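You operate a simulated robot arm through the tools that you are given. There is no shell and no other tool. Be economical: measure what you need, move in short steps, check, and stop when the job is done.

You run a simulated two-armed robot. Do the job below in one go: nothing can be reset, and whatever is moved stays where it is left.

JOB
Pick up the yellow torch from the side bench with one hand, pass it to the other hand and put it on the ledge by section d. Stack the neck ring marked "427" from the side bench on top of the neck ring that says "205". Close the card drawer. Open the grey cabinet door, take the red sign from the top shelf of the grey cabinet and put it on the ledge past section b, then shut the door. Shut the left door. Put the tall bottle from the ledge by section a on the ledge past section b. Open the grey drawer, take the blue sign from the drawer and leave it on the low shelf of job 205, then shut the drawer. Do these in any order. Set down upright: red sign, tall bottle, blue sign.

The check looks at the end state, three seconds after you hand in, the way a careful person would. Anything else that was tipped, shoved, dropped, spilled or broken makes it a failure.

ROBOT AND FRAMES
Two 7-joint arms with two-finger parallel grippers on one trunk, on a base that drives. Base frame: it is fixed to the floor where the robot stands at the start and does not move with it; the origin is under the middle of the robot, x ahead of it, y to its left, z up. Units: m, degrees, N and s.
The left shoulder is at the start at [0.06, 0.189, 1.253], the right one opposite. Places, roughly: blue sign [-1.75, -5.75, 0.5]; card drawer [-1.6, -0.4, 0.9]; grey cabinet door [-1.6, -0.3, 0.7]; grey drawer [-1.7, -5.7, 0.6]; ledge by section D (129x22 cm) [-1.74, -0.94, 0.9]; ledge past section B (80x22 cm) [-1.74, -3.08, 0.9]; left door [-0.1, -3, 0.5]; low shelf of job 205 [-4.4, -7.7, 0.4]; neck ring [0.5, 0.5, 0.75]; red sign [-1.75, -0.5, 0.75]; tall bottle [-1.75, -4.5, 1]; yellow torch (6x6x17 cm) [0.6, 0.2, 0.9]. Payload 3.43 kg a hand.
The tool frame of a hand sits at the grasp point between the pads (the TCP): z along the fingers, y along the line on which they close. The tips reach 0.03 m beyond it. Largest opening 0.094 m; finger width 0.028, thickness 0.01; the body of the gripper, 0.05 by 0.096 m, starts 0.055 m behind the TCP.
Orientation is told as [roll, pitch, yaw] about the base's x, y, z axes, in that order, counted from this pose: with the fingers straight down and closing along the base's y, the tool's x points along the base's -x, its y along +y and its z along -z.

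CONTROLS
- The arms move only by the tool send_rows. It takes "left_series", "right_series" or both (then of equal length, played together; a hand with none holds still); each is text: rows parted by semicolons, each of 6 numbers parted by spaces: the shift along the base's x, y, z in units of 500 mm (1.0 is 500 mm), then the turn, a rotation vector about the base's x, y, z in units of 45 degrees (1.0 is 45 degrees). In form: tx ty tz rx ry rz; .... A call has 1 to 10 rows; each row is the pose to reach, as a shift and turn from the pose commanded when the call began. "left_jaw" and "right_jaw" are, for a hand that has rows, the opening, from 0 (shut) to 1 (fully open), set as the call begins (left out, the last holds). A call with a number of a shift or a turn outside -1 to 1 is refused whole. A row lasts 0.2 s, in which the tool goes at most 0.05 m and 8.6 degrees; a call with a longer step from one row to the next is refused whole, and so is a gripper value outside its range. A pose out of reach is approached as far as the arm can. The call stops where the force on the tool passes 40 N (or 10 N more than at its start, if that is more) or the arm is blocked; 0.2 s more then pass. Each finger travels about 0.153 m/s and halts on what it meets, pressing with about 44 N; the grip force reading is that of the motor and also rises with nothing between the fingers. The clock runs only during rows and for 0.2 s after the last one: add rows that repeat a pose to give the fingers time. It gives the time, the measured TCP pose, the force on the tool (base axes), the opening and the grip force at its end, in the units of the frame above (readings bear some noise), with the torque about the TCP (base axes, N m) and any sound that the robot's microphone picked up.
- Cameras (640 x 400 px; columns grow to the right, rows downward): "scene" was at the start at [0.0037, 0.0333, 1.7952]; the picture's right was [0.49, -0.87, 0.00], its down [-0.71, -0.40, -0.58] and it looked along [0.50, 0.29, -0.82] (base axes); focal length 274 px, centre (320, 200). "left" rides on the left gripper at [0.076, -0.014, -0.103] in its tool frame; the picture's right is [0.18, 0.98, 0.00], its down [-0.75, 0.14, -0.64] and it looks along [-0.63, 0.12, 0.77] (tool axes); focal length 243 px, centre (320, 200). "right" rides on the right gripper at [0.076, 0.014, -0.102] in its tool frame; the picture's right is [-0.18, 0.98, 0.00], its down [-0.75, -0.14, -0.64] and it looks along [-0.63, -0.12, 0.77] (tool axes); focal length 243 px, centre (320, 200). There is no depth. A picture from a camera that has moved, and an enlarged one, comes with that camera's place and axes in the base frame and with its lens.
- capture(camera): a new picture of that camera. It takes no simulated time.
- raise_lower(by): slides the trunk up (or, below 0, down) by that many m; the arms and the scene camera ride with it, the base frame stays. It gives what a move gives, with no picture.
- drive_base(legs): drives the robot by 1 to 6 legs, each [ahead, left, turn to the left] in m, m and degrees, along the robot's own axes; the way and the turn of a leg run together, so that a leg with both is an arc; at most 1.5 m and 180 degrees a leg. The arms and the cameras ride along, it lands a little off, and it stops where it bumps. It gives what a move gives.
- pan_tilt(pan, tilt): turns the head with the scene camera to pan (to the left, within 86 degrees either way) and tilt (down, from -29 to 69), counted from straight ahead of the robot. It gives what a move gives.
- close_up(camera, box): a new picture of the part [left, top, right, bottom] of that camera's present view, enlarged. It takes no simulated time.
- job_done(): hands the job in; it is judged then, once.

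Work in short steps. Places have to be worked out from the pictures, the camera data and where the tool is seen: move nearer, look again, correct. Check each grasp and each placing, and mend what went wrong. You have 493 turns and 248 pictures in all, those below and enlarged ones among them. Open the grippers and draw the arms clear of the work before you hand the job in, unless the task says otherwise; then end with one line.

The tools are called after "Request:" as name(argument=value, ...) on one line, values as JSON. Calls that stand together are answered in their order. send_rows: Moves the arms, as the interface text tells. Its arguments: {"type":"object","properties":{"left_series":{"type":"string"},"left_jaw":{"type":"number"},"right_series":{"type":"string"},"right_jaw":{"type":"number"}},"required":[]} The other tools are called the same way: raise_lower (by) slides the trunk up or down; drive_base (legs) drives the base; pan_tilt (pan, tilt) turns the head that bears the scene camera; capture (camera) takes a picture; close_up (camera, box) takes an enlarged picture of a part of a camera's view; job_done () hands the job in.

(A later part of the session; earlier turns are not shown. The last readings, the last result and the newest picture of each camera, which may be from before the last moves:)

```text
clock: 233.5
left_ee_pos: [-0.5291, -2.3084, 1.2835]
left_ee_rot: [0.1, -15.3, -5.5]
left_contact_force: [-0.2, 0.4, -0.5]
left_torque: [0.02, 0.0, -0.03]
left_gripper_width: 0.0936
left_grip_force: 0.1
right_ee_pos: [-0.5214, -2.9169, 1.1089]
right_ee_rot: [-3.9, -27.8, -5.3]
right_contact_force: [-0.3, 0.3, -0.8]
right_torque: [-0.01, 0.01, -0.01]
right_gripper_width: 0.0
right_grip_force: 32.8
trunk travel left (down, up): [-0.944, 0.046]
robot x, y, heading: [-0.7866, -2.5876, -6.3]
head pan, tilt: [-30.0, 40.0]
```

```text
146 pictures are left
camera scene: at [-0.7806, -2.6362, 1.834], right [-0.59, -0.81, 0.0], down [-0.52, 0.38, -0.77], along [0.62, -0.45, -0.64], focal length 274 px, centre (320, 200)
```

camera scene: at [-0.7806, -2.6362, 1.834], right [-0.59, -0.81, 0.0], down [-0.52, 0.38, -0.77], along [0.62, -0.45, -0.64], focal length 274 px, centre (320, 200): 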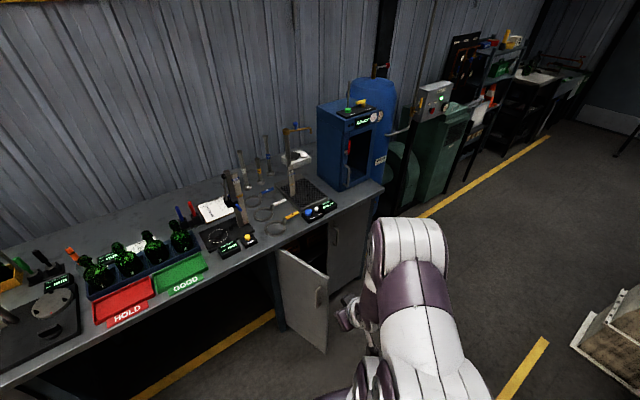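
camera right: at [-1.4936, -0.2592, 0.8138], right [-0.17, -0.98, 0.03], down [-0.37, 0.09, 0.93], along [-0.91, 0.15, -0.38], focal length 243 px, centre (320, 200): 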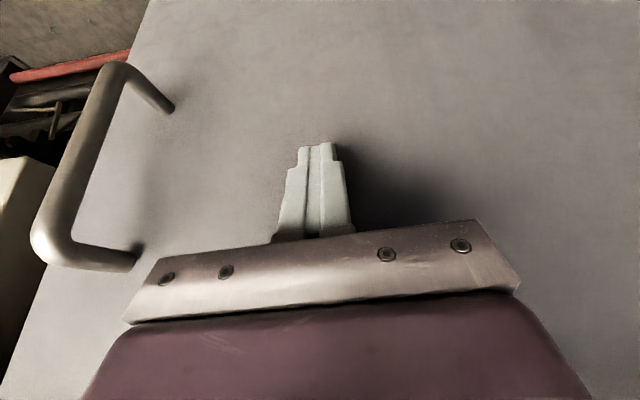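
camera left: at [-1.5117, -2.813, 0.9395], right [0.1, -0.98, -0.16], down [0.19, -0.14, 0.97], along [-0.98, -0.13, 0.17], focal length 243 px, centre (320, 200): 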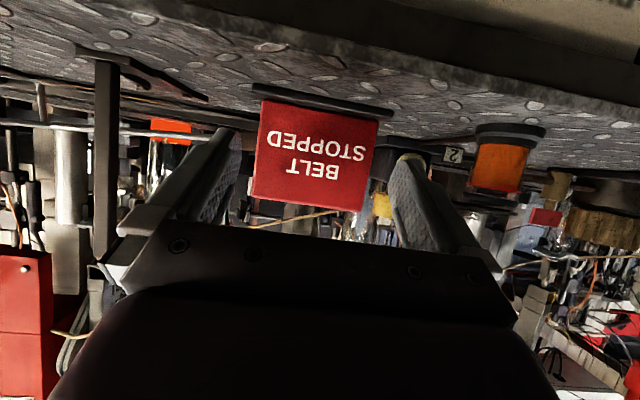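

The left door hinges at y≈−3.0 and closes toward −y. I square up, lower the trunk, and bring the closed right hand to its outer side.

Request:
drive_base(legs=[[0, 0, 6]])

Request:
raise_lower(by=-0.45)

Request:
drive_base(legs=[[0.25, 0, 0]])

Request:
capture(camera="right")

Request:
capture(camera="scene")

```text
clock: 234.5
left_ee_pos: [-0.5596, -2.2828, 1.2828]
left_ee_rot: [0.1, -15.4, 0.6]
left_contact_force: [0.4, -0.3, 0.1]
left_torque: [0.03, -0.05, 0.0]
left_gripper_width: 0.0939
left_grip_force: 0.1
right_ee_pos: [-0.4895, -2.8871, 1.109]
right_ee_rot: [-4.0, -27.8, 0.8]
right_contact_force: [0.2, 0.3, -0.1]
right_torque: [0.02, -0.02, -0.02]
right_gripper_width: 0.0
right_grip_force: 32.6
trunk travel left (down, up): [-0.944, 0.046]
robot x, y, heading: [-0.7918, -2.5911, -0.4]
head pan, tilt: [-30.0, 40.0]
```

```text
refused: -0.45 is not a number from -0.4 to 0.4
```

```text
clock: 236.3
left_ee_pos: [-0.3166, -2.2819, 1.283]
left_ee_rot: [0.1, -15.4, 0.7]
left_contact_force: [0.3, -1.1, 0.2]
left_torque: [-0.01, 0.0, -0.02]
left_gripper_width: 0.0944
left_grip_force: 0.0
right_ee_pos: [-0.2426, -2.886, 1.1105]
right_ee_rot: [-3.9, -27.9, 1.0]
right_contact_force: [-0.6, -0.6, 0.3]
right_torque: [-0.02, -0.02, -0.02]
right_gripper_width: 0.0
right_grip_force: 32.9
trunk travel left (down, up): [-0.944, 0.046]
robot x, y, heading: [-0.5412, -2.5916, -0.1]
head pan, tilt: [-30.0, 40.0]
```

```text
145 pictures are left
camera right: at [-0.3572, -2.8665, 1.1641], right [0.18, 0.98, 0.03], down [0.36, -0.09, 0.93], along [0.91, -0.15, -0.37], focal length 243 px, centre (320, 200)
```

right: 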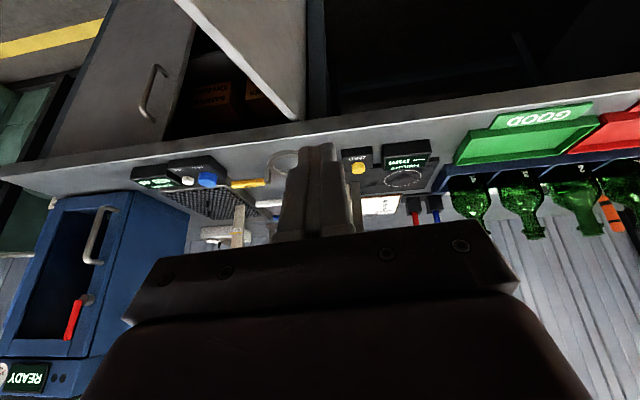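

```text
144 pictures are left
camera scene: at [-0.5325, -2.6359, 1.834], right [-0.5, -0.87, 0.0], down [-0.56, 0.32, -0.77], along [0.66, -0.38, -0.64], focal length 274 px, centre (320, 200)
```

scene: 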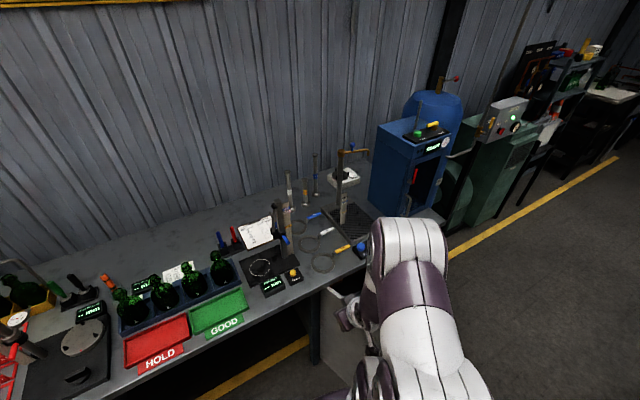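

Trunk step limit is 0.4. Hands are clear of the bench edge (x≈−0.03), so I lower by 0.4.

Request:
raise_lower(by=-0.4)

Request:
capture(camera="right")

```text
clock: 240.1
left_ee_pos: [-0.3151, -2.2822, 0.8835]
left_ee_rot: [0.0, -15.3, 0.7]
left_contact_force: [-0.7, -0.1, -0.7]
left_torque: [-0.01, -0.02, -0.03]
left_gripper_width: 0.0941
left_grip_force: 0.1
right_ee_pos: [-0.2416, -2.8865, 0.7087]
right_ee_rot: [-3.9, -27.8, 1.0]
right_contact_force: [-0.9, -0.8, 0.0]
right_torque: [0.0, 0.01, -0.03]
right_gripper_width: 0.0
right_grip_force: 33.4
trunk travel left (down, up): [-0.544, 0.446]
robot x, y, heading: [-0.5453, -2.588, -0.1]
head pan, tilt: [-30.0, 40.0]
```

```text
143 pictures are left
camera right: at [-0.3557, -2.8664, 0.7639], right [0.18, 0.98, 0.03], down [0.37, -0.09, 0.93], along [0.91, -0.15, -0.38], focal length 243 px, centre (320, 200)
```

right: 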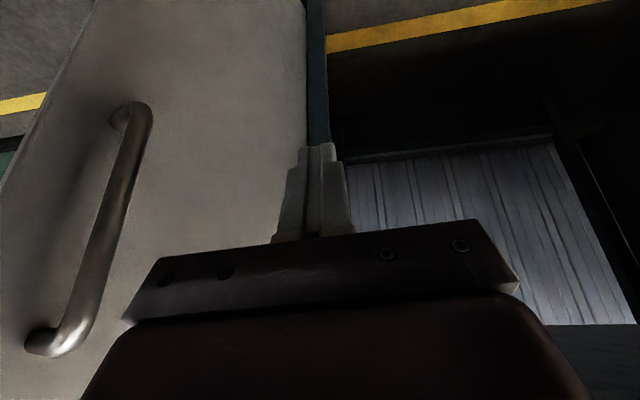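

The hand is beside the door's outer face. I strafe right to swing it.

Request:
drive_base(legs=[[0, -0.2, 0]])

Request:
drive_base(legs=[[0.06, -0.08, 0]])

Request:
capture(camera="right")

Request:
capture(camera="scene")

```text
clock: 241.7
left_ee_pos: [-0.3147, -2.4838, 0.8838]
left_ee_rot: [0.2, -15.4, 0.6]
left_contact_force: [-0.4, -0.2, 0.2]
left_torque: [0.0, 0.03, 0.0]
left_gripper_width: 0.094
left_grip_force: 0.1
right_ee_pos: [-0.2445, -3.086, 0.7098]
right_ee_rot: [-3.9, -27.8, 0.9]
right_contact_force: [0.8, 0.3, -0.2]
right_torque: [-0.01, 0.03, 0.03]
right_gripper_width: 0.0
right_grip_force: 33.0
trunk travel left (down, up): [-0.544, 0.446]
robot x, y, heading: [-0.5452, -2.7874, -0.2]
head pan, tilt: [-30.0, 40.0]
```

```text
clock: 242.8
left_ee_pos: [-0.2532, -2.5646, 0.8838]
left_ee_rot: [0.2, -15.3, 0.7]
left_contact_force: [0.2, -0.3, -0.3]
left_torque: [0.03, 0.01, -0.01]
left_gripper_width: 0.0937
left_grip_force: 0.0
right_ee_pos: [-0.1817, -3.1675, 0.7093]
right_ee_rot: [-3.7, -27.7, 0.9]
right_contact_force: [0.6, -0.1, 0.2]
right_torque: [0.03, 0.01, 0.01]
right_gripper_width: 0.0
right_grip_force: 33.4
trunk travel left (down, up): [-0.544, 0.446]
robot x, y, heading: [-0.4863, -2.873, -0.1]
head pan, tilt: [-30.0, 40.0]
```

```text
142 pictures are left
camera right: at [-0.2956, -3.1479, 0.7635], right [0.18, 0.98, 0.03], down [0.37, -0.09, 0.93], along [0.91, -0.16, -0.38], focal length 243 px, centre (320, 200)
```

right: 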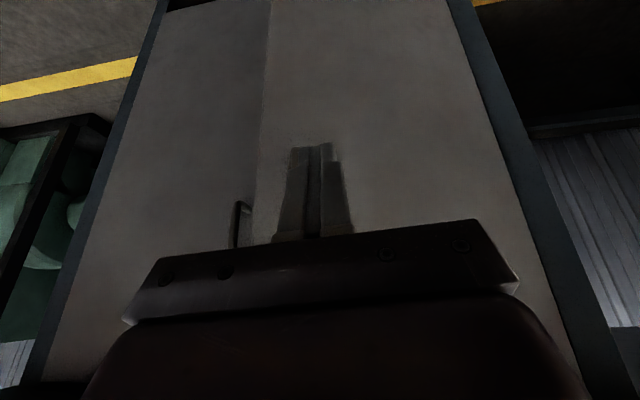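

```text
141 pictures are left
camera scene: at [-0.4689, -2.9176, 1.434], right [-0.5, -0.86, 0.0], down [-0.56, 0.32, -0.77], along [0.66, -0.38, -0.64], focal length 274 px, centre (320, 200)
```

scene: 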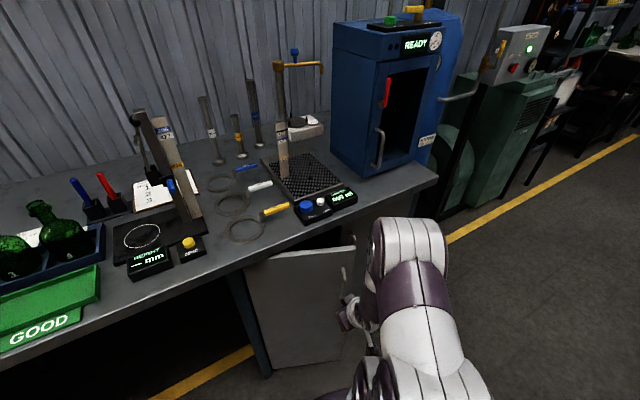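

Door mostly swung. I push forward with the right arm until it seats.

Request:
send_rows(right_series="0.05 0 0 0 0 0; 0.1 0 0 0 0 0; 0.15 0 0 0 0 0; 0.2 0 0 0 0 0; 0.24 0 0 0 0 0; 0.28 0 0 0 0 0; 0.32 0 0 0 0 0; 0.36 0 0 0 0 0")

Request:
capture(camera="right")

```text
clock: 244.7
left_ee_pos: [-0.2572, -2.5638, 0.884]
left_ee_rot: [0.1, -15.5, 0.5]
left_contact_force: [-0.4, -0.2, 0.4]
left_torque: [0.03, 0.01, -0.01]
left_gripper_width: 0.0941
left_grip_force: 0.1
right_ee_pos: [-0.0114, -3.1679, 0.7078]
right_ee_rot: [-3.7, -27.3, 0.7]
right_contact_force: [-36.5, -2.0, 7.7]
right_torque: [-0.46, 0.56, -0.05]
right_gripper_width: 0.0001
right_grip_force: 32.9
trunk travel left (down, up): [-0.544, 0.446]
robot x, y, heading: [-0.4873, -2.8724, -0.0]
head pan, tilt: [-30.0, 40.0]
```

```text
140 pictures are left
camera right: at [-0.1241, -3.1478, 0.7639], right [0.18, 0.98, 0.03], down [0.37, -0.09, 0.92], along [0.91, -0.16, -0.38], focal length 243 px, centre (320, 200)
```

right: 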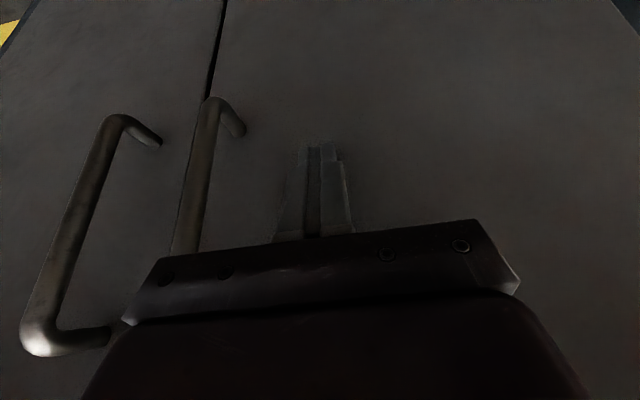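

Both doors appear flush. I retract and verify.

Request:
send_rows(right_series="-0.09 0 0 0 0 0; -0.18 0 0 0 0 0; -0.27 0 0 0 0 0; -0.34 0 0 0 0 0")

Request:
drive_base(legs=[[-0.3, 0.3, 0]])

Request:
capture(camera="scene")

```text
clock: 245.7
left_ee_pos: [-0.2545, -2.5634, 0.8822]
left_ee_rot: [0.0, -15.3, 0.5]
left_contact_force: [0.4, 0.4, -0.6]
left_torque: [0.0, -0.02, 0.02]
left_gripper_width: 0.0937
left_grip_force: 0.0
right_ee_pos: [-0.1739, -3.1677, 0.7096]
right_ee_rot: [-3.9, -27.9, 0.9]
right_contact_force: [0.0, 0.4, -0.3]
right_torque: [-0.02, -0.01, -0.03]
right_gripper_width: 0.0
right_grip_force: 33.1
trunk travel left (down, up): [-0.544, 0.446]
robot x, y, heading: [-0.4804, -2.8703, -0.1]
head pan, tilt: [-30.0, 40.0]
```

```text
clock: 248.2
left_ee_pos: [-0.5501, -2.2611, 0.8825]
left_ee_rot: [0.1, -15.4, 1.3]
left_contact_force: [0.1, 1.2, -0.3]
left_torque: [0.0, -0.03, -0.03]
left_gripper_width: 0.0939
left_grip_force: 0.0
right_ee_pos: [-0.4621, -2.8645, 0.7081]
right_ee_rot: [-3.9, -27.9, 1.7]
right_contact_force: [-1.3, 0.1, 0.5]
right_torque: [-0.01, -0.03, 0.0]
right_gripper_width: 0.0
right_grip_force: 33.1
trunk travel left (down, up): [-0.544, 0.446]
robot x, y, heading: [-0.7759, -2.5726, 0.5]
head pan, tilt: [-30.0, 40.0]
```

```text
139 pictures are left
camera scene: at [-0.762, -2.6169, 1.434], right [-0.49, -0.87, 0.0], down [-0.56, 0.32, -0.77], along [0.67, -0.38, -0.64], focal length 274 px, centre (320, 200)
```

scene: 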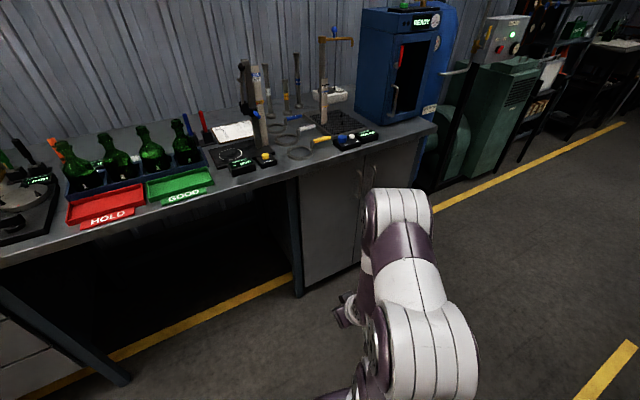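

Left door shut. Next, the tall bottle: I raise the trunk, turn back to the machine and drive toward section A.

Request:
raise_lower(by=0.4)

Request:
drive_base(legs=[[0, 0, 90], [0, 0, 89.5], [0, 1.3, 0]])

Request:
pan_tilt(pan=25, tilt=35)

Request:
capture(camera="scene")

```text
clock: 252.1
left_ee_pos: [-0.5508, -2.2613, 1.2825]
left_ee_rot: [0.0, -15.3, 1.4]
left_contact_force: [-0.7, 0.5, -0.2]
left_torque: [0.0, -0.02, 0.01]
left_gripper_width: 0.094
left_grip_force: 0.0
right_ee_pos: [-0.4621, -2.8639, 1.109]
right_ee_rot: [-4.0, -27.8, 1.6]
right_contact_force: [-1.4, -1.1, -0.4]
right_torque: [0.0, 0.0, 0.03]
right_gripper_width: 0.0
right_grip_force: 32.8
trunk travel left (down, up): [-0.944, 0.046]
robot x, y, heading: [-0.7751, -2.5736, 0.6]
head pan, tilt: [-30.0, 40.0]
```

```text
clock: 266.2
left_ee_pos: [-1.0384, -4.2001, 1.2835]
left_ee_rot: [0.1, -15.3, 180.0]
left_contact_force: [0.4, -0.7, 0.0]
left_torque: [0.0, 0.05, -0.02]
left_gripper_width: 0.0939
left_grip_force: 0.1
right_ee_pos: [-1.1106, -3.595, 1.1088]
right_ee_rot: [-3.9, -27.7, -179.8]
right_contact_force: [-0.1, -0.5, -0.1]
right_torque: [0.01, -0.02, 0.0]
right_gripper_width: 0.0
right_grip_force: 32.8
trunk travel left (down, up): [-0.944, 0.046]
robot x, y, heading: [-0.8052, -3.8939, 179.1]
head pan, tilt: [-30.0, 40.0]
```

```text
clock: 267.5
left_ee_pos: [-1.0381, -4.2013, 1.2842]
left_ee_rot: [0.0, -15.4, 179.8]
left_contact_force: [-0.3, 0.1, 0.1]
left_torque: [0.0, 0.0, -0.02]
left_gripper_width: 0.0939
left_grip_force: 0.0
right_ee_pos: [-1.1113, -3.5953, 1.108]
right_ee_rot: [-3.9, -27.8, -179.8]
right_contact_force: [1.0, 0.5, -0.3]
right_torque: [0.0, 0.0, 0.01]
right_gripper_width: 0.0
right_grip_force: 33.0
trunk travel left (down, up): [-0.944, 0.046]
robot x, y, heading: [-0.8069, -3.8958, 179.1]
head pan, tilt: [25.0, 35.0]
```

```text
138 pictures are left
camera scene: at [-0.8235, -3.9352, 1.8416], right [-0.41, 0.91, 0.0], down [0.52, 0.23, -0.82], along [-0.75, -0.33, -0.57], focal length 274 px, centre (320, 200)
```

scene: 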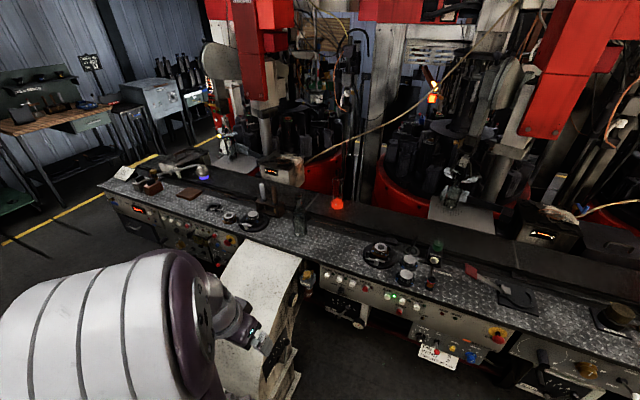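

I zoom on the ledge by section A to find the tall bottle.

Request:
close_up(camera="scene", box=[190, 150, 370, 270])

Request:
close_up(camera="scene", box=[320, 210, 560, 370])

```text
3.33 times, centred on (280, 210) of scene
camera zoom: at [-0.8235, -3.9352, 1.8416], right [-0.41, 0.91, 0.0], down [0.52, 0.23, -0.82], along [-0.75, -0.33, -0.57], focal length 912 px, centre (453, 167)
```

zoom: 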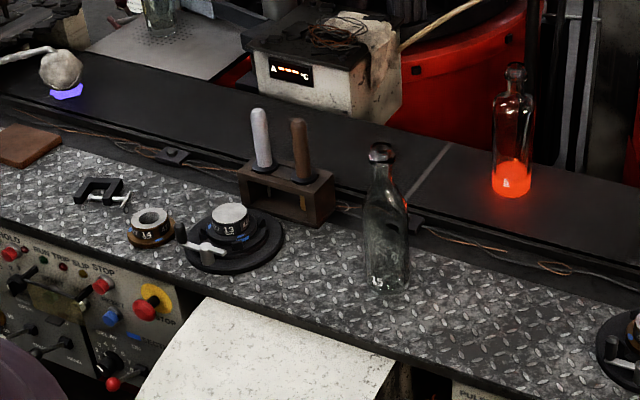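

```text
2.50 times, centred on (440, 290) of scene
camera zoom: at [-0.8235, -3.9352, 1.8416], right [-0.41, 0.91, 0.0], down [0.52, 0.23, -0.82], along [-0.75, -0.33, -0.57], focal length 684 px, centre (20, -25)
```

zoom: 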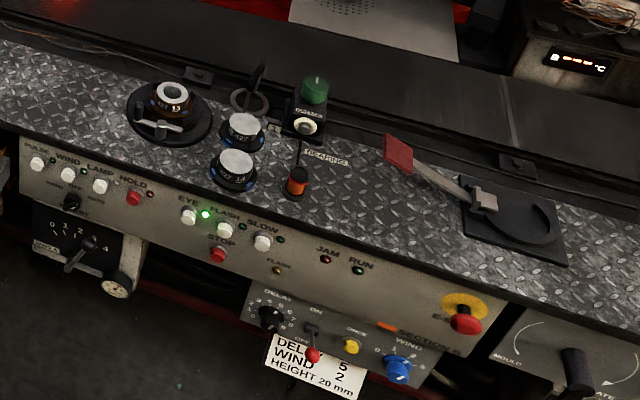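

The tall clear bottle stands at about (−1.74,−4.446), top ≈1.14; a curved chute blocks directly in front, so I approach from its right side and reach over with the left hand.

Request:
drive_base(legs=[[0.35, 0.07, 0.5]])

Request:
send_rows(left_series="-0.08 0 0 0 -0.11 0; -0.16 -0.02 0 0 -0.22 0; -0.24 -0.05 0 0 -0.34 0; -0.32 -0.08 0 0 -0.34 0; -0.38 -0.12 0 0 -0.34 0", left_jaw=1)

Request:
capture(camera="left")

Request:
capture(camera="scene")

```text
clock: 269.8
left_ee_pos: [-1.3839, -4.2682, 1.2848]
left_ee_rot: [0.1, -15.2, -179.7]
left_contact_force: [0.3, -0.2, -0.3]
left_torque: [-0.04, 0.02, 0.01]
left_gripper_width: 0.0937
left_grip_force: 0.0
right_ee_pos: [-1.4619, -3.6627, 1.1084]
right_ee_rot: [-3.9, -28.0, -179.5]
right_contact_force: [0.2, -1.3, 0.1]
right_torque: [0.04, 0.0, 0.01]
right_gripper_width: 0.0
right_grip_force: 32.7
trunk travel left (down, up): [-0.944, 0.046]
robot x, y, heading: [-1.1547, -3.9618, 179.6]
head pan, tilt: [25.0, 35.0]
```

```text
clock: 271.0
left_ee_pos: [-1.5788, -4.3312, 1.2801]
left_ee_rot: [0.2, 0.1, -179.7]
left_contact_force: [-0.3, -1.0, 0.7]
left_torque: [0.03, -0.01, -0.01]
left_gripper_width: 0.0939
left_grip_force: 0.0
right_ee_pos: [-1.4642, -3.6652, 1.1089]
right_ee_rot: [-4.0, -27.7, -179.5]
right_contact_force: [0.8, 0.3, -0.4]
right_torque: [-0.02, 0.01, 0.0]
right_gripper_width: 0.0001
right_grip_force: 33.6
trunk travel left (down, up): [-0.944, 0.046]
robot x, y, heading: [-1.1537, -3.9618, 179.4]
head pan, tilt: [25.0, 35.0]
```

```text
135 pictures are left
camera left: at [-1.5032, -4.3164, 1.3832], right [0.19, -0.98, 0.0], down [-0.75, -0.14, 0.64], along [-0.63, -0.12, -0.77], focal length 243 px, centre (320, 200)
```

left: 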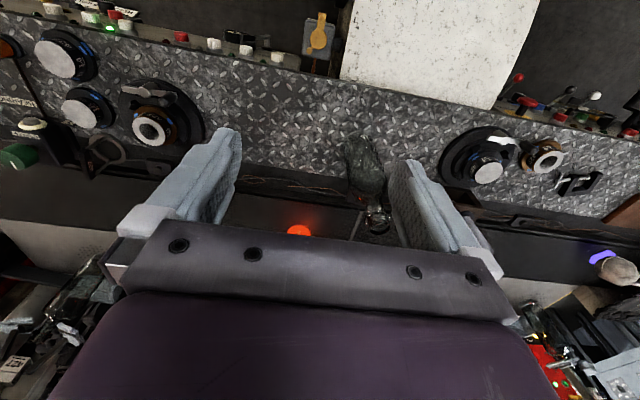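

```text
134 pictures are left
camera scene: at [-1.1753, -4.003, 1.8415], right [-0.41, 0.91, 0.0], down [0.52, 0.24, -0.82], along [-0.74, -0.34, -0.57], focal length 274 px, centre (320, 200)
```

scene: 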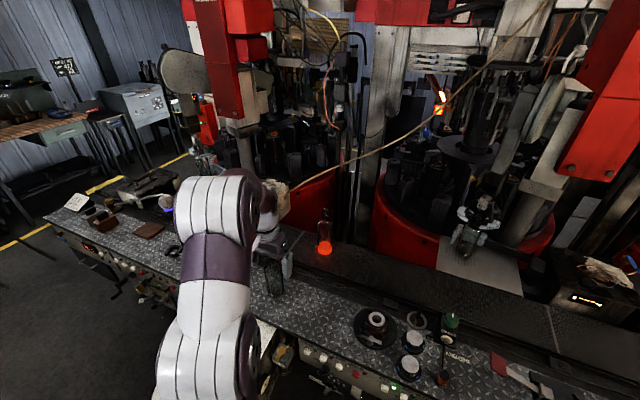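

Bottle mouth ≈(−1.72,−4.44,1.14). I move the hand above it and look again.

Request:
send_rows(left_series="-0.07 -0.056 0 0 0 0; -0.14 -0.112 -0.02 0 0 0; -0.21 -0.168 -0.04 0 0 0; -0.282 -0.224 -0.06 0 0 0; -0.282 -0.224 -0.06 0 0 0")

Request:
capture(camera="left")

```text
clock: 272.2
left_ee_pos: [-1.6553, -4.4011, 1.2214]
left_ee_rot: [0.1, 0.0, -179.8]
left_contact_force: [-0.1, -1.0, 0.4]
left_torque: [-0.03, -0.03, 0.03]
left_gripper_width: 0.0941
left_grip_force: 0.1
left hand out of reach, approached as far as the arm can: row 2, 3, 4, 5
right_ee_pos: [-1.4638, -3.6658, 1.1079]
right_ee_rot: [-3.8, -27.8, -179.5]
right_contact_force: [0.5, -0.2, 0.0]
right_torque: [0.01, 0.01, 0.0]
right_gripper_width: 0.0
right_grip_force: 32.6
trunk travel left (down, up): [-0.944, 0.046]
robot x, y, heading: [-1.1563, -3.9623, 179.7]
head pan, tilt: [25.0, 35.0]
```

```text
133 pictures are left
camera left: at [-1.5809, -4.387, 1.3241], right [0.19, -0.98, 0.0], down [-0.75, -0.14, 0.64], along [-0.63, -0.12, -0.77], focal length 243 px, centre (320, 200)
```

left: 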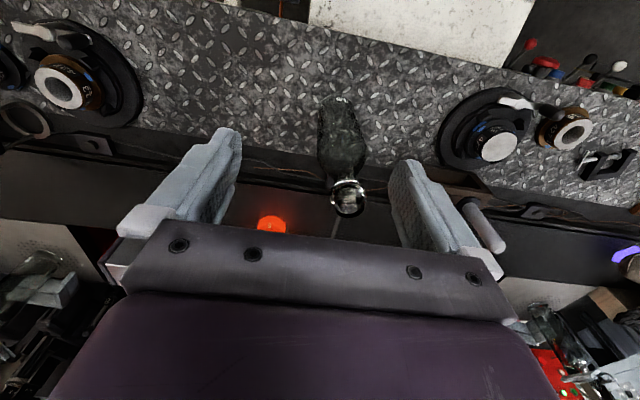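

Bottle at (−1.723,−4.441). I let the base close the remaining 7 cm/4 cm.

Request:
drive_base(legs=[[0.068, 0.04, 0]])

Request:
capture(camera="left")

```text
clock: 273.2
left_ee_pos: [-1.7202, -4.4382, 1.2253]
left_ee_rot: [0.3, -0.2, -179.9]
left_contact_force: [0.6, -0.1, 0.7]
left_torque: [0.01, 0.02, -0.01]
left_gripper_width: 0.0939
left_grip_force: 0.1
right_ee_pos: [-1.5272, -3.7018, 1.1086]
right_ee_rot: [-3.9, -28.0, -179.7]
right_contact_force: [0.5, 0.6, 0.1]
right_torque: [-0.03, 0.0, 0.02]
right_gripper_width: 0.0
right_grip_force: 32.1
trunk travel left (down, up): [-0.944, 0.046]
robot x, y, heading: [-1.2187, -4.0015, 179.5]
head pan, tilt: [25.0, 35.0]
```

```text
132 pictures are left
camera left: at [-1.6443, -4.4235, 1.3271], right [0.19, -0.98, 0.01], down [-0.75, -0.14, 0.65], along [-0.63, -0.12, -0.76], focal length 243 px, centre (320, 200)
```

left: 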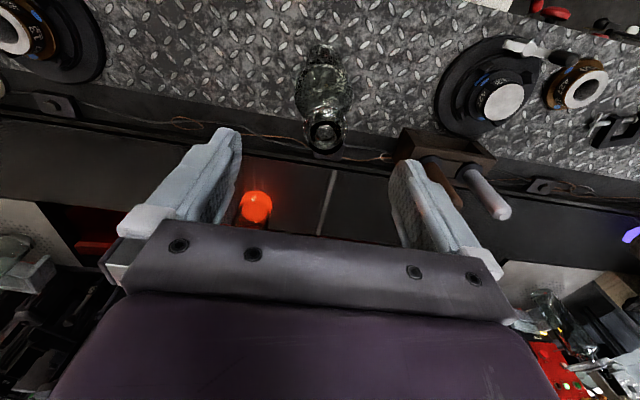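

The bottle is ~1 cm further in. I nudge ahead and lower the trunk so the fingers straddle the neck.

Request:
drive_base(legs=[[0.011, 0.003, 0]])

Request:
raise_lower(by=-0.08)

Request:
capture(camera="left")

```text
clock: 274.0
left_ee_pos: [-1.7339, -4.4439, 1.2226]
left_ee_rot: [0.2, -0.1, -179.8]
left_contact_force: [-0.6, 0.2, 0.0]
left_torque: [-0.05, -0.01, 0.0]
left_gripper_width: 0.0936
left_grip_force: 0.1
right_ee_pos: [-1.5381, -3.7067, 1.1082]
right_ee_rot: [-3.8, -27.8, -179.7]
right_contact_force: [-0.1, -0.2, -0.1]
right_torque: [0.03, 0.0, 0.01]
right_gripper_width: 0.0001
right_grip_force: 33.3
trunk travel left (down, up): [-0.944, 0.046]
robot x, y, heading: [-1.2317, -4.0065, 179.3]
head pan, tilt: [25.0, 35.0]
```

```text
clock: 275.2
left_ee_pos: [-1.7355, -4.4436, 1.1416]
left_ee_rot: [0.3, -0.1, -179.8]
left_contact_force: [-0.1, 0.5, 0.1]
left_torque: [0.01, 0.02, -0.01]
left_gripper_width: 0.0939
left_grip_force: 0.1
right_ee_pos: [-1.5407, -3.7061, 1.0288]
right_ee_rot: [-3.9, -27.8, -179.6]
right_contact_force: [0.1, 0.5, 0.0]
right_torque: [-0.01, 0.03, 0.01]
right_gripper_width: 0.0002
right_grip_force: 32.6
trunk travel left (down, up): [-0.864, 0.126]
robot x, y, heading: [-1.2319, -4.0025, 179.6]
head pan, tilt: [25.0, 35.0]
```

```text
131 pictures are left
camera left: at [-1.6592, -4.429, 1.2447], right [0.19, -0.98, 0.0], down [-0.75, -0.14, 0.64], along [-0.63, -0.12, -0.77], focal length 243 px, centre (320, 200)
```

left: 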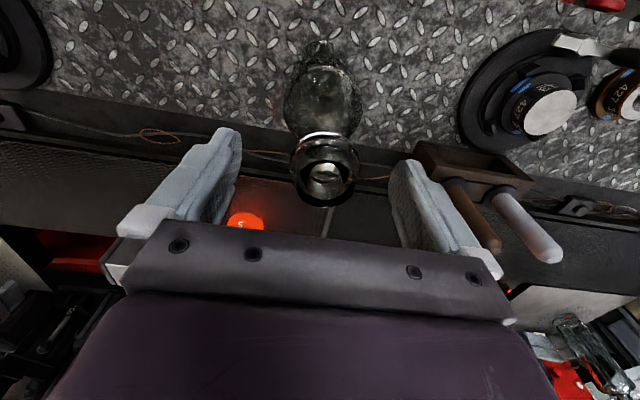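

Aligned over the mouth. I lower 45 mm and close on the neck.

Request:
raise_lower(by=-0.045)

Request:
send_rows(left_series="0 0 0 0 0 0; 0 0 0 0 0 0; 0 0 0 0 0 0; 0 0 0 0 0 0; 0 0 0 0 0 0", left_jaw=0)

Request:
capture(camera="left")

```text
clock: 276.0
left_ee_pos: [-1.7337, -4.4419, 1.0971]
left_ee_rot: [0.1, 0.0, -179.8]
left_contact_force: [1.2, 0.2, 0.7]
left_torque: [0.0, -0.02, -0.01]
left_gripper_width: 0.0941
left_grip_force: 0.1
right_ee_pos: [-1.5409, -3.7049, 0.9836]
right_ee_rot: [-4.0, -27.8, -179.6]
right_contact_force: [0.3, -0.8, 0.5]
right_torque: [0.03, 0.02, 0.04]
right_gripper_width: 0.0
right_grip_force: 33.2
trunk travel left (down, up): [-0.819, 0.171]
robot x, y, heading: [-1.2315, -4.0029, 179.3]
head pan, tilt: [25.0, 35.0]
```

```text
clock: 277.2
left_ee_pos: [-1.7346, -4.4432, 1.0985]
left_ee_rot: [0.2, -0.1, -179.7]
left_contact_force: [-1.3, -1.3, 4.8]
left_torque: [-0.08, 0.12, 0.0]
left_gripper_width: 0.0484
left_grip_force: 44.2
right_ee_pos: [-1.5398, -3.707, 0.9847]
right_ee_rot: [-3.9, -27.8, -179.5]
right_contact_force: [0.2, -0.9, -0.1]
right_torque: [0.0, -0.02, 0.02]
right_gripper_width: 0.0
right_grip_force: 32.9
trunk travel left (down, up): [-0.819, 0.171]
robot x, y, heading: [-1.2343, -4.0051, 179.4]
head pan, tilt: [25.0, 35.0]
```

```text
130 pictures are left
camera left: at [-1.6593, -4.429, 1.2], right [0.19, -0.98, 0.0], down [-0.75, -0.14, 0.64], along [-0.63, -0.12, -0.77], focal length 243 px, centre (320, 200)
```

left: 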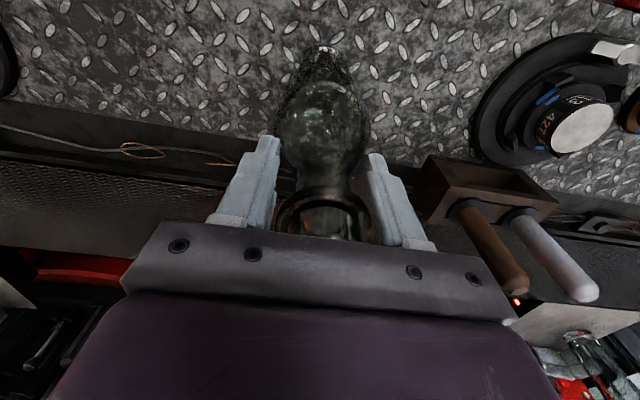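

48 mm means the tips pinch the sloped shoulder. I reopen, rise 18 mm and close on the neck proper.

Request:
send_rows(left_series="0 0 0 0 0 0; 0 0 0 0 0 0; 0 0 0 0 0 0", left_jaw=1)

Request:
raise_lower(by=0.018)

Request:
send_rows(left_series="0 0 0 0 0 0; 0 0 0 0 0 0; 0 0 0 0 0 0; 0 0 0 0 0 0; 0 0 0 0 0 0", left_jaw=0)

Request:
capture(camera="left")

```text
clock: 278.0
left_ee_pos: [-1.7347, -4.4425, 1.0972]
left_ee_rot: [0.2, 0.0, -179.7]
left_contact_force: [-0.5, 0.4, -1.0]
left_torque: [0.04, -0.01, 0.05]
left_gripper_width: 0.094
left_grip_force: 0.1
right_ee_pos: [-1.5402, -3.7073, 0.9822]
right_ee_rot: [-3.9, -27.8, -179.6]
right_contact_force: [-0.1, 0.0, -0.9]
right_torque: [0.02, 0.01, 0.01]
right_gripper_width: 0.0
right_grip_force: 32.9
trunk travel left (down, up): [-0.819, 0.171]
robot x, y, heading: [-1.2335, -4.0056, 179.4]
head pan, tilt: [25.0, 35.0]
```

```text
clock: 278.7
left_ee_pos: [-1.7345, -4.4436, 1.1139]
left_ee_rot: [0.2, 0.0, -179.7]
left_contact_force: [0.8, -0.1, 0.3]
left_torque: [0.02, -0.01, 0.01]
left_gripper_width: 0.0942
left_grip_force: 0.2
right_ee_pos: [-1.5403, -3.705, 1.0015]
right_ee_rot: [-3.9, -27.8, -179.5]
right_contact_force: [0.3, -0.4, -0.2]
right_torque: [0.0, 0.02, -0.01]
right_gripper_width: 0.0
right_grip_force: 33.1
trunk travel left (down, up): [-0.837, 0.153]
robot x, y, heading: [-1.2322, -4.0002, 179.3]
head pan, tilt: [25.0, 35.0]
```

```text
clock: 279.9
left_ee_pos: [-1.7361, -4.4436, 1.1156]
left_ee_rot: [0.3, -0.1, -179.8]
left_contact_force: [-0.2, -1.0, 0.9]
left_torque: [0.05, 0.02, 0.02]
left_gripper_width: 0.0399
left_grip_force: 44.3
right_ee_pos: [-1.5406, -3.7064, 1.0013]
right_ee_rot: [-3.8, -27.8, -179.6]
right_contact_force: [0.1, 0.2, 0.5]
right_torque: [-0.02, 0.03, 0.0]
right_gripper_width: 0.0
right_grip_force: 32.9
trunk travel left (down, up): [-0.837, 0.153]
robot x, y, heading: [-1.2338, -4.0061, 179.4]
head pan, tilt: [25.0, 35.0]
```

```text
129 pictures are left
camera left: at [-1.6596, -4.4291, 1.2174], right [0.19, -0.98, 0.0], down [-0.75, -0.14, 0.64], along [-0.63, -0.12, -0.77], focal length 243 px, centre (320, 200)
```

left: 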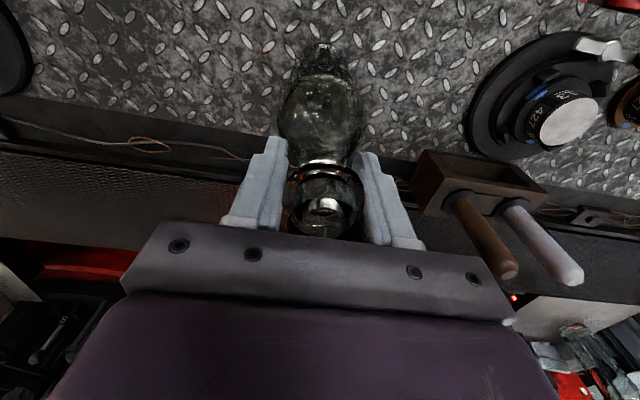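

40 mm and no wedge force: gripping the neck/collar. I lift and check it comes along.

Request:
raise_lower(by=0.06)

Request:
capture(camera="left")

```text
clock: 280.9
left_ee_pos: [-1.7351, -4.4428, 1.1744]
left_ee_rot: [0.1, 0.1, -179.8]
left_contact_force: [-0.1, -0.2, -4.7]
left_torque: [0.02, 0.05, 0.02]
left_gripper_width: 0.0402
left_grip_force: 43.9
right_ee_pos: [-1.5414, -3.7064, 1.0612]
right_ee_rot: [-3.9, -27.7, -179.6]
right_contact_force: [0.5, -0.9, 0.0]
right_torque: [-0.05, 0.04, 0.06]
right_gripper_width: 0.0
right_grip_force: 32.6
trunk travel left (down, up): [-0.897, 0.093]
robot x, y, heading: [-1.2328, -4.0089, 179.5]
head pan, tilt: [25.0, 35.0]
```

```text
128 pictures are left
camera left: at [-1.66, -4.4294, 1.277], right [0.19, -0.98, 0.0], down [-0.75, -0.14, 0.64], along [-0.63, -0.12, -0.77], focal length 243 px, centre (320, 200)
```

left: 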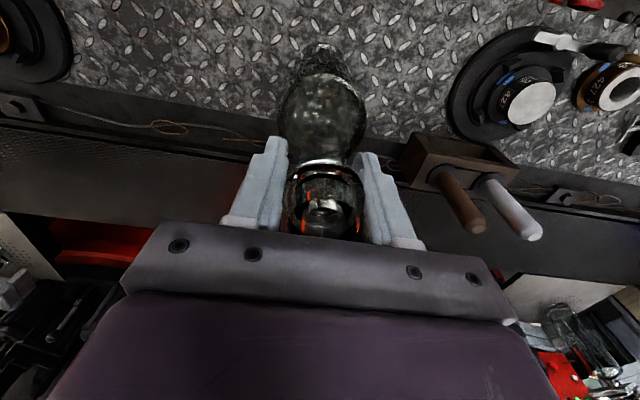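

The bottle is held (4.7 N). I raise more, back away, and drive to the free spot at y≈−3.317.

Request:
raise_lower(by=0.09)

Request:
drive_base(legs=[[-0.35, 0, 0.4], [0, -1.12, 0]])

Request:
pan_tilt(pan=15, tilt=45)

Request:
capture(camera="scene")

Request:
capture(camera="left")

```text
clock: 282.1
left_ee_pos: [-1.7349, -4.4435, 1.265]
left_ee_rot: [0.3, 0.0, -179.8]
left_contact_force: [0.3, 0.0, -3.9]
left_torque: [0.02, 0.05, 0.01]
left_gripper_width: 0.04
left_grip_force: 44.3
right_ee_pos: [-1.5401, -3.7064, 1.1519]
right_ee_rot: [-3.9, -27.7, -179.6]
right_contact_force: [-0.7, -0.3, -0.2]
right_torque: [-0.01, 0.02, 0.0]
right_gripper_width: 0.0
right_grip_force: 32.9
trunk travel left (down, up): [-0.987, 0.003]
robot x, y, heading: [-1.2294, -4.0087, 179.1]
head pan, tilt: [25.0, 35.0]
```

```text
clock: 289.5
left_ee_pos: [-1.3795, -3.3831, 1.2654]
left_ee_rot: [0.1, 0.0, -178.4]
left_contact_force: [0.1, -0.6, -4.7]
left_torque: [-0.01, 0.04, 0.01]
left_gripper_width: 0.0396
left_grip_force: 44.0
right_ee_pos: [-1.202, -2.641, 1.1512]
right_ee_rot: [-4.0, -27.6, -178.2]
right_contact_force: [-0.9, 0.1, -0.1]
right_torque: [0.0, -0.02, 0.02]
right_gripper_width: 0.0001
right_grip_force: 33.1
trunk travel left (down, up): [-0.987, 0.003]
robot x, y, heading: [-0.8873, -2.9296, -179.5]
head pan, tilt: [25.0, 35.0]
```

```text
clock: 290.3
left_ee_pos: [-1.3792, -3.382, 1.2654]
left_ee_rot: [0.2, 0.1, -178.4]
left_contact_force: [0.6, 0.2, -4.4]
left_torque: [0.01, 0.05, 0.01]
left_gripper_width: 0.0399
left_grip_force: 44.4
right_ee_pos: [-1.2026, -2.6402, 1.1516]
right_ee_rot: [-3.8, -27.8, -178.3]
right_contact_force: [0.4, -0.5, 0.2]
right_torque: [0.02, 0.01, 0.03]
right_gripper_width: 0.0
right_grip_force: 32.8
trunk travel left (down, up): [-0.987, 0.003]
robot x, y, heading: [-0.8879, -2.9325, -179.3]
head pan, tilt: [15.0, 45.0]
```

```text
127 pictures are left
camera scene: at [-0.9051, -2.9559, 1.8698], right [-0.27, 0.96, 0.0], down [0.68, 0.19, -0.71], along [-0.68, -0.19, -0.71], focal length 274 px, centre (320, 200)
```

scene: 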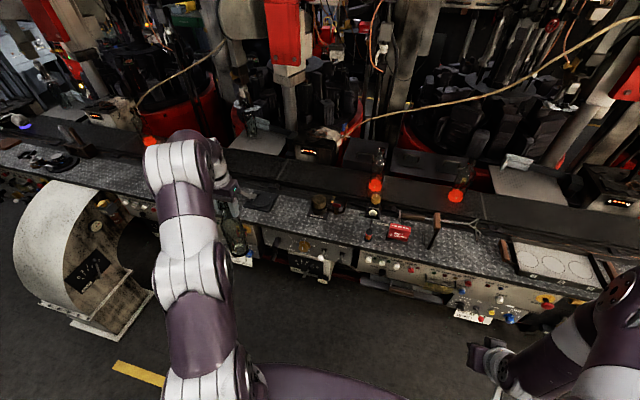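

```text
126 pictures are left
camera left: at [-1.3039, -3.366, 1.3672], right [0.21, -0.98, 0.0], down [-0.75, -0.16, 0.64], along [-0.63, -0.14, -0.77], focal length 243 px, centre (320, 200)
```

left: 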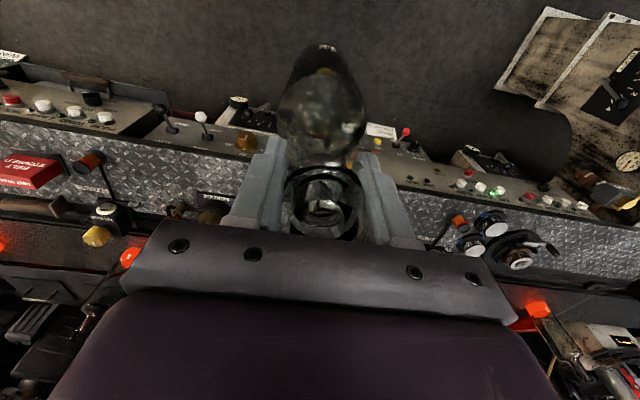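

I zoom to localise the gap between the lever pad and the filter brush.

Request:
close_up(camera="scene", box=[190, 150, 450, 300])

```text
2.46 times, centred on (320, 225) of scene
camera zoom: at [-0.9051, -2.9559, 1.8698], right [-0.27, 0.96, 0.0], down [0.68, 0.19, -0.71], along [-0.68, -0.19, -0.71], focal length 673 px, centre (320, 138)
```

zoom: 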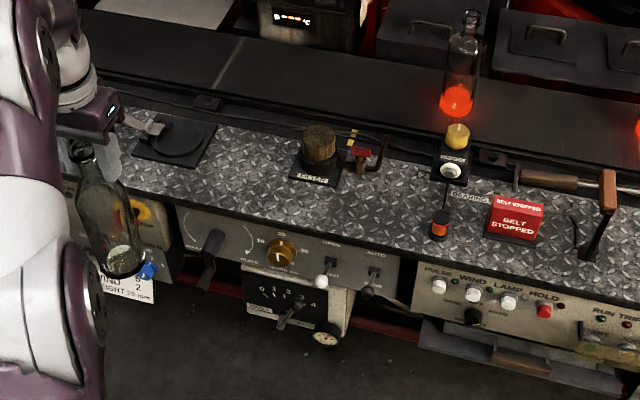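

Gap centre is ≈(−1.69,−3.33). I move the bottle over it.

Request:
drive_base(legs=[[0.311, -0.056, 0]])

Request:
raise_lower(by=-0.12)

Request:
capture(camera="left")

Request:
capture(camera="scene")

```text
clock: 292.4
left_ee_pos: [-1.6911, -3.3258, 1.2656]
left_ee_rot: [0.2, -0.1, -178.6]
left_contact_force: [0.4, 0.0, -3.4]
left_torque: [-0.03, 0.04, -0.02]
left_gripper_width: 0.04
left_grip_force: 44.0
right_ee_pos: [-1.5115, -2.5852, 1.1516]
right_ee_rot: [-3.9, -27.9, -178.5]
right_contact_force: [0.5, 0.3, -0.9]
right_torque: [0.0, 0.02, 0.01]
right_gripper_width: 0.0
right_grip_force: 32.9
trunk travel left (down, up): [-0.987, 0.003]
robot x, y, heading: [-1.1995, -2.879, -179.6]
head pan, tilt: [15.0, 45.0]
```

```text
clock: 293.9
left_ee_pos: [-1.6935, -3.327, 1.1454]
left_ee_rot: [0.3, 0.0, -178.7]
left_contact_force: [-0.7, -0.8, -4.2]
left_torque: [-0.02, 0.04, -0.03]
left_gripper_width: 0.0396
left_grip_force: 44.0
right_ee_pos: [-1.5137, -2.5865, 1.0321]
right_ee_rot: [-3.9, -27.7, -178.4]
right_contact_force: [-0.1, -0.7, -1.1]
right_torque: [0.0, -0.01, -0.02]
right_gripper_width: 0.0001
right_grip_force: 33.0
trunk travel left (down, up): [-0.867, 0.123]
robot x, y, heading: [-1.1972, -2.8753, -179.5]
head pan, tilt: [15.0, 45.0]
```

```text
124 pictures are left
camera left: at [-1.6182, -3.3108, 1.2473], right [0.21, -0.98, 0.0], down [-0.75, -0.16, 0.64], along [-0.63, -0.13, -0.77], focal length 243 px, centre (320, 200)
```

left: 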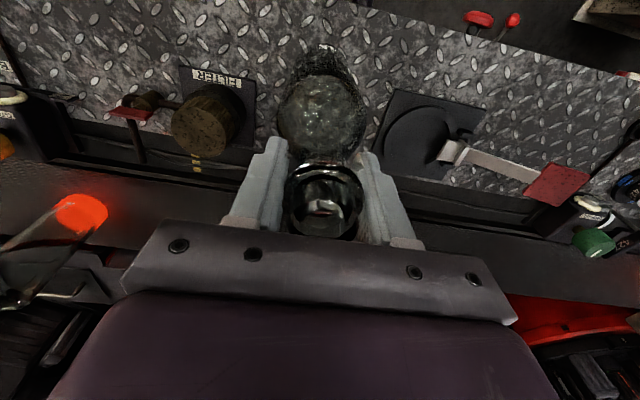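

```text
123 pictures are left
camera scene: at [-1.2173, -2.9026, 1.7498], right [-0.27, 0.96, 0.0], down [0.68, 0.19, -0.71], along [-0.68, -0.19, -0.71], focal length 274 px, centre (320, 200)
```

scene: 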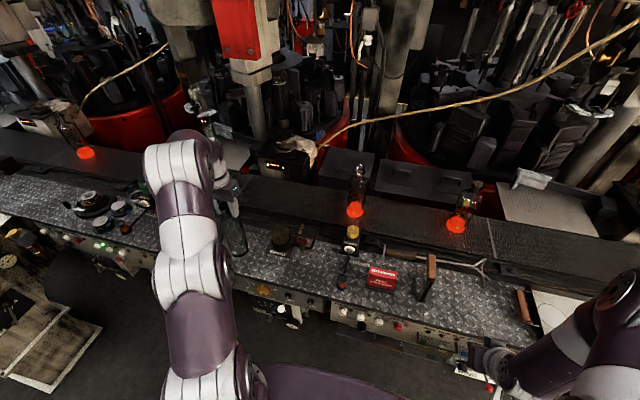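

Clear. I lower to contact.

Request:
raise_lower(by=-0.024)

Request:
raise_lower(by=-0.006)

Request:
raise_lower(by=-0.003)

```text
clock: 294.6
left_ee_pos: [-1.6934, -3.3261, 1.121]
left_ee_rot: [0.2, -0.1, -178.7]
left_contact_force: [0.0, 0.7, -3.7]
left_torque: [-0.02, 0.04, -0.01]
left_gripper_width: 0.0397
left_grip_force: 44.0
right_ee_pos: [-1.5137, -2.5859, 1.0076]
right_ee_rot: [-3.9, -27.9, -178.5]
right_contact_force: [0.1, 0.8, 0.2]
right_torque: [0.0, 0.01, 0.05]
right_gripper_width: 0.0
right_grip_force: 33.0
trunk travel left (down, up): [-0.843, 0.147]
robot x, y, heading: [-1.1983, -2.8744, -179.3]
head pan, tilt: [15.0, 45.0]
```

```text
clock: 295.1
left_ee_pos: [-1.6941, -3.3261, 1.1163]
left_ee_rot: [0.1, 0.0, -178.7]
left_contact_force: [-0.4, 0.5, -0.4]
left_torque: [0.2, -0.06, -0.02]
left_gripper_width: 0.0393
left_grip_force: 44.1
right_ee_pos: [-1.5129, -2.5851, 1.0005]
right_ee_rot: [-3.9, -27.8, -178.5]
right_contact_force: [0.1, -0.2, -0.6]
right_torque: [-0.04, 0.0, 0.01]
right_gripper_width: 0.0
right_grip_force: 33.3
trunk travel left (down, up): [-0.837, 0.153]
robot x, y, heading: [-1.1997, -2.8775, -179.6]
head pan, tilt: [15.0, 45.0]
```

```text
clock: 295.6
left_ee_pos: [-1.6937, -3.3259, 1.1153]
left_ee_rot: [0.4, -0.1, -178.7]
left_contact_force: [1.5, -1.0, 18.2]
left_torque: [0.33, -0.71, -0.1]
left_gripper_width: 0.0395
left_grip_force: 43.7
right_ee_pos: [-1.5116, -2.5853, 0.9986]
right_ee_rot: [-3.9, -27.8, -178.5]
right_contact_force: [0.2, 0.2, 0.2]
right_torque: [-0.02, -0.01, 0.0]
right_gripper_width: 0.0001
right_grip_force: 32.5
trunk travel left (down, up): [-0.834, 0.156]
robot x, y, heading: [-1.1987, -2.876, -179.4]
head pan, tilt: [15.0, 45.0]
```

The bottle is firmly on the ledge. I release and rise.

Request:
send_rows(left_series="0 0 0 0 0 0; 0 0 0 0 0 0; 0 0 0 0 0 0", left_jaw=1)

Request:
raise_lower(by=0.15)

Request:
drive_base(legs=[[-0.35, 0, -0.5]])

Request:
close_up(camera="scene", box=[190, 120, 450, 280])

```text
clock: 296.4
left_ee_pos: [-1.6924, -3.3263, 1.112]
left_ee_rot: [0.2, 0.1, -178.7]
left_contact_force: [-0.4, -1.1, 0.4]
left_torque: [0.02, 0.0, 0.02]
left_gripper_width: 0.0938
left_grip_force: 0.1
right_ee_pos: [-1.5135, -2.586, 0.9972]
right_ee_rot: [-3.9, -27.6, -178.6]
right_contact_force: [0.0, -0.1, 0.5]
right_torque: [-0.02, 0.01, 0.03]
right_gripper_width: 0.0001
right_grip_force: 33.4
trunk travel left (down, up): [-0.834, 0.156]
robot x, y, heading: [-1.1948, -2.878, -179.5]
head pan, tilt: [15.0, 45.0]
```

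```text
clock: 298.2
left_ee_pos: [-1.6936, -3.3259, 1.2619]
left_ee_rot: [0.2, 0.0, -178.7]
left_contact_force: [-0.3, -1.3, -0.1]
left_torque: [0.0, 0.0, -0.03]
left_gripper_width: 0.0942
left_grip_force: 0.0
right_ee_pos: [-1.5131, -2.5849, 1.1479]
right_ee_rot: [-3.9, -27.8, -178.5]
right_contact_force: [0.5, -1.0, 0.5]
right_torque: [-0.01, 0.0, -0.02]
right_gripper_width: 0.0001
right_grip_force: 33.0
trunk travel left (down, up): [-0.984, 0.006]
robot x, y, heading: [-1.1981, -2.8816, -179.2]
head pan, tilt: [15.0, 45.0]
```

```text
clock: 300.4
left_ee_pos: [-1.3545, -3.3216, 1.261]
left_ee_rot: [0.3, 0.1, -179.1]
left_contact_force: [-0.3, 0.3, -0.6]
left_torque: [-0.02, 0.0, -0.02]
left_gripper_width: 0.0941
left_grip_force: 0.2
right_ee_pos: [-1.1698, -2.5822, 1.1468]
right_ee_rot: [-4.0, -27.7, -178.9]
right_contact_force: [-0.3, -0.4, -0.1]
right_torque: [-0.01, 0.0, 0.0]
right_gripper_width: 0.0002
right_grip_force: 33.2
trunk travel left (down, up): [-0.984, 0.006]
robot x, y, heading: [-0.8575, -2.8762, -179.8]
head pan, tilt: [15.0, 45.0]
```

```text
2.46 times, centred on (320, 200) of scene
camera zoom: at [-0.8773, -2.9002, 1.8667], right [-0.26, 0.97, 0.0], down [0.68, 0.18, -0.71], along [-0.68, -0.18, -0.71], focal length 673 px, centre (320, 200)
```

zoom: 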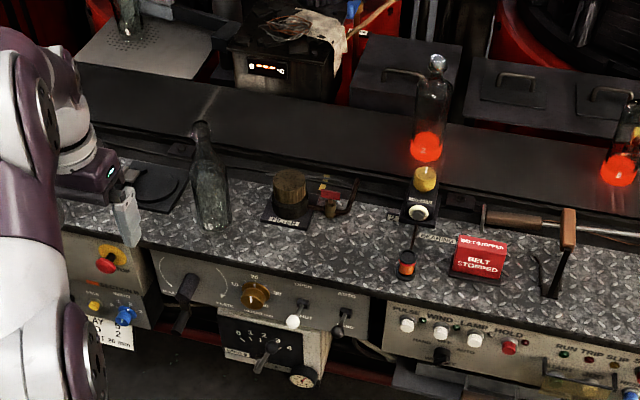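

Bottle stands upright. Now to the grey drawer near (−1.7,−5.7): I back off and drive down the aisle past the chute.

Request:
drive_base(legs=[[-0.22, 0, 0], [0, 1.3, 0], [0, 1.1, 0]])

Request:
pan_tilt(pan=20, tilt=40)

Request:
capture(camera="scene")

```text
clock: 313.6
left_ee_pos: [-1.119, -5.7477, 1.2635]
left_ee_rot: [0.2, 0.0, -178.9]
left_contact_force: [0.2, -0.3, 0.2]
left_torque: [0.02, 0.02, -0.01]
left_gripper_width: 0.094
left_grip_force: 0.1
right_ee_pos: [-0.936, -5.0074, 1.1483]
right_ee_rot: [-3.9, -27.8, -178.7]
right_contact_force: [0.3, 0.1, -0.1]
right_torque: [-0.02, -0.02, -0.04]
right_gripper_width: 0.0
right_grip_force: 33.4
trunk travel left (down, up): [-0.984, 0.006]
robot x, y, heading: [-0.6225, -5.3039, -179.8]
head pan, tilt: [15.0, 45.0]
```

```text
clock: 314.2
left_ee_pos: [-1.1189, -5.7485, 1.2618]
left_ee_rot: [0.1, 0.0, -178.8]
left_contact_force: [-0.4, -0.3, -0.8]
left_torque: [0.01, 0.04, 0.02]
left_gripper_width: 0.0941
left_grip_force: 0.1
right_ee_pos: [-0.9355, -5.0097, 1.1486]
right_ee_rot: [-3.9, -27.8, -178.7]
right_contact_force: [-0.3, -0.1, -0.6]
right_torque: [-0.02, 0.02, 0.02]
right_gripper_width: 0.0001
right_grip_force: 32.7
trunk travel left (down, up): [-0.984, 0.006]
robot x, y, heading: [-0.6265, -5.3028, -179.8]
head pan, tilt: [20.0, 40.0]
```

```text
121 pictures are left
camera scene: at [-0.642, -5.3341, 1.874], right [-0.35, 0.94, 0.0], down [0.6, 0.22, -0.77], along [-0.72, -0.27, -0.64], focal length 274 px, centre (320, 200)
```

scene: 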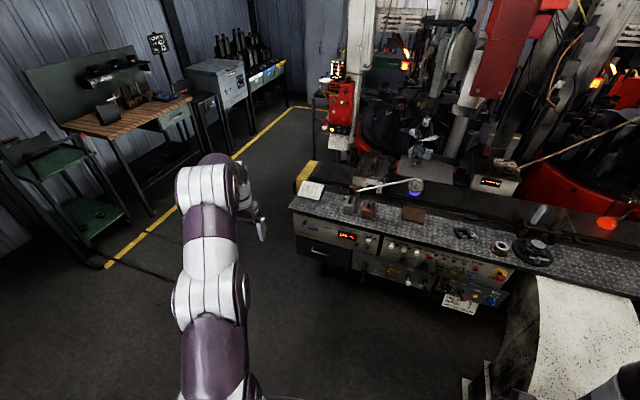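

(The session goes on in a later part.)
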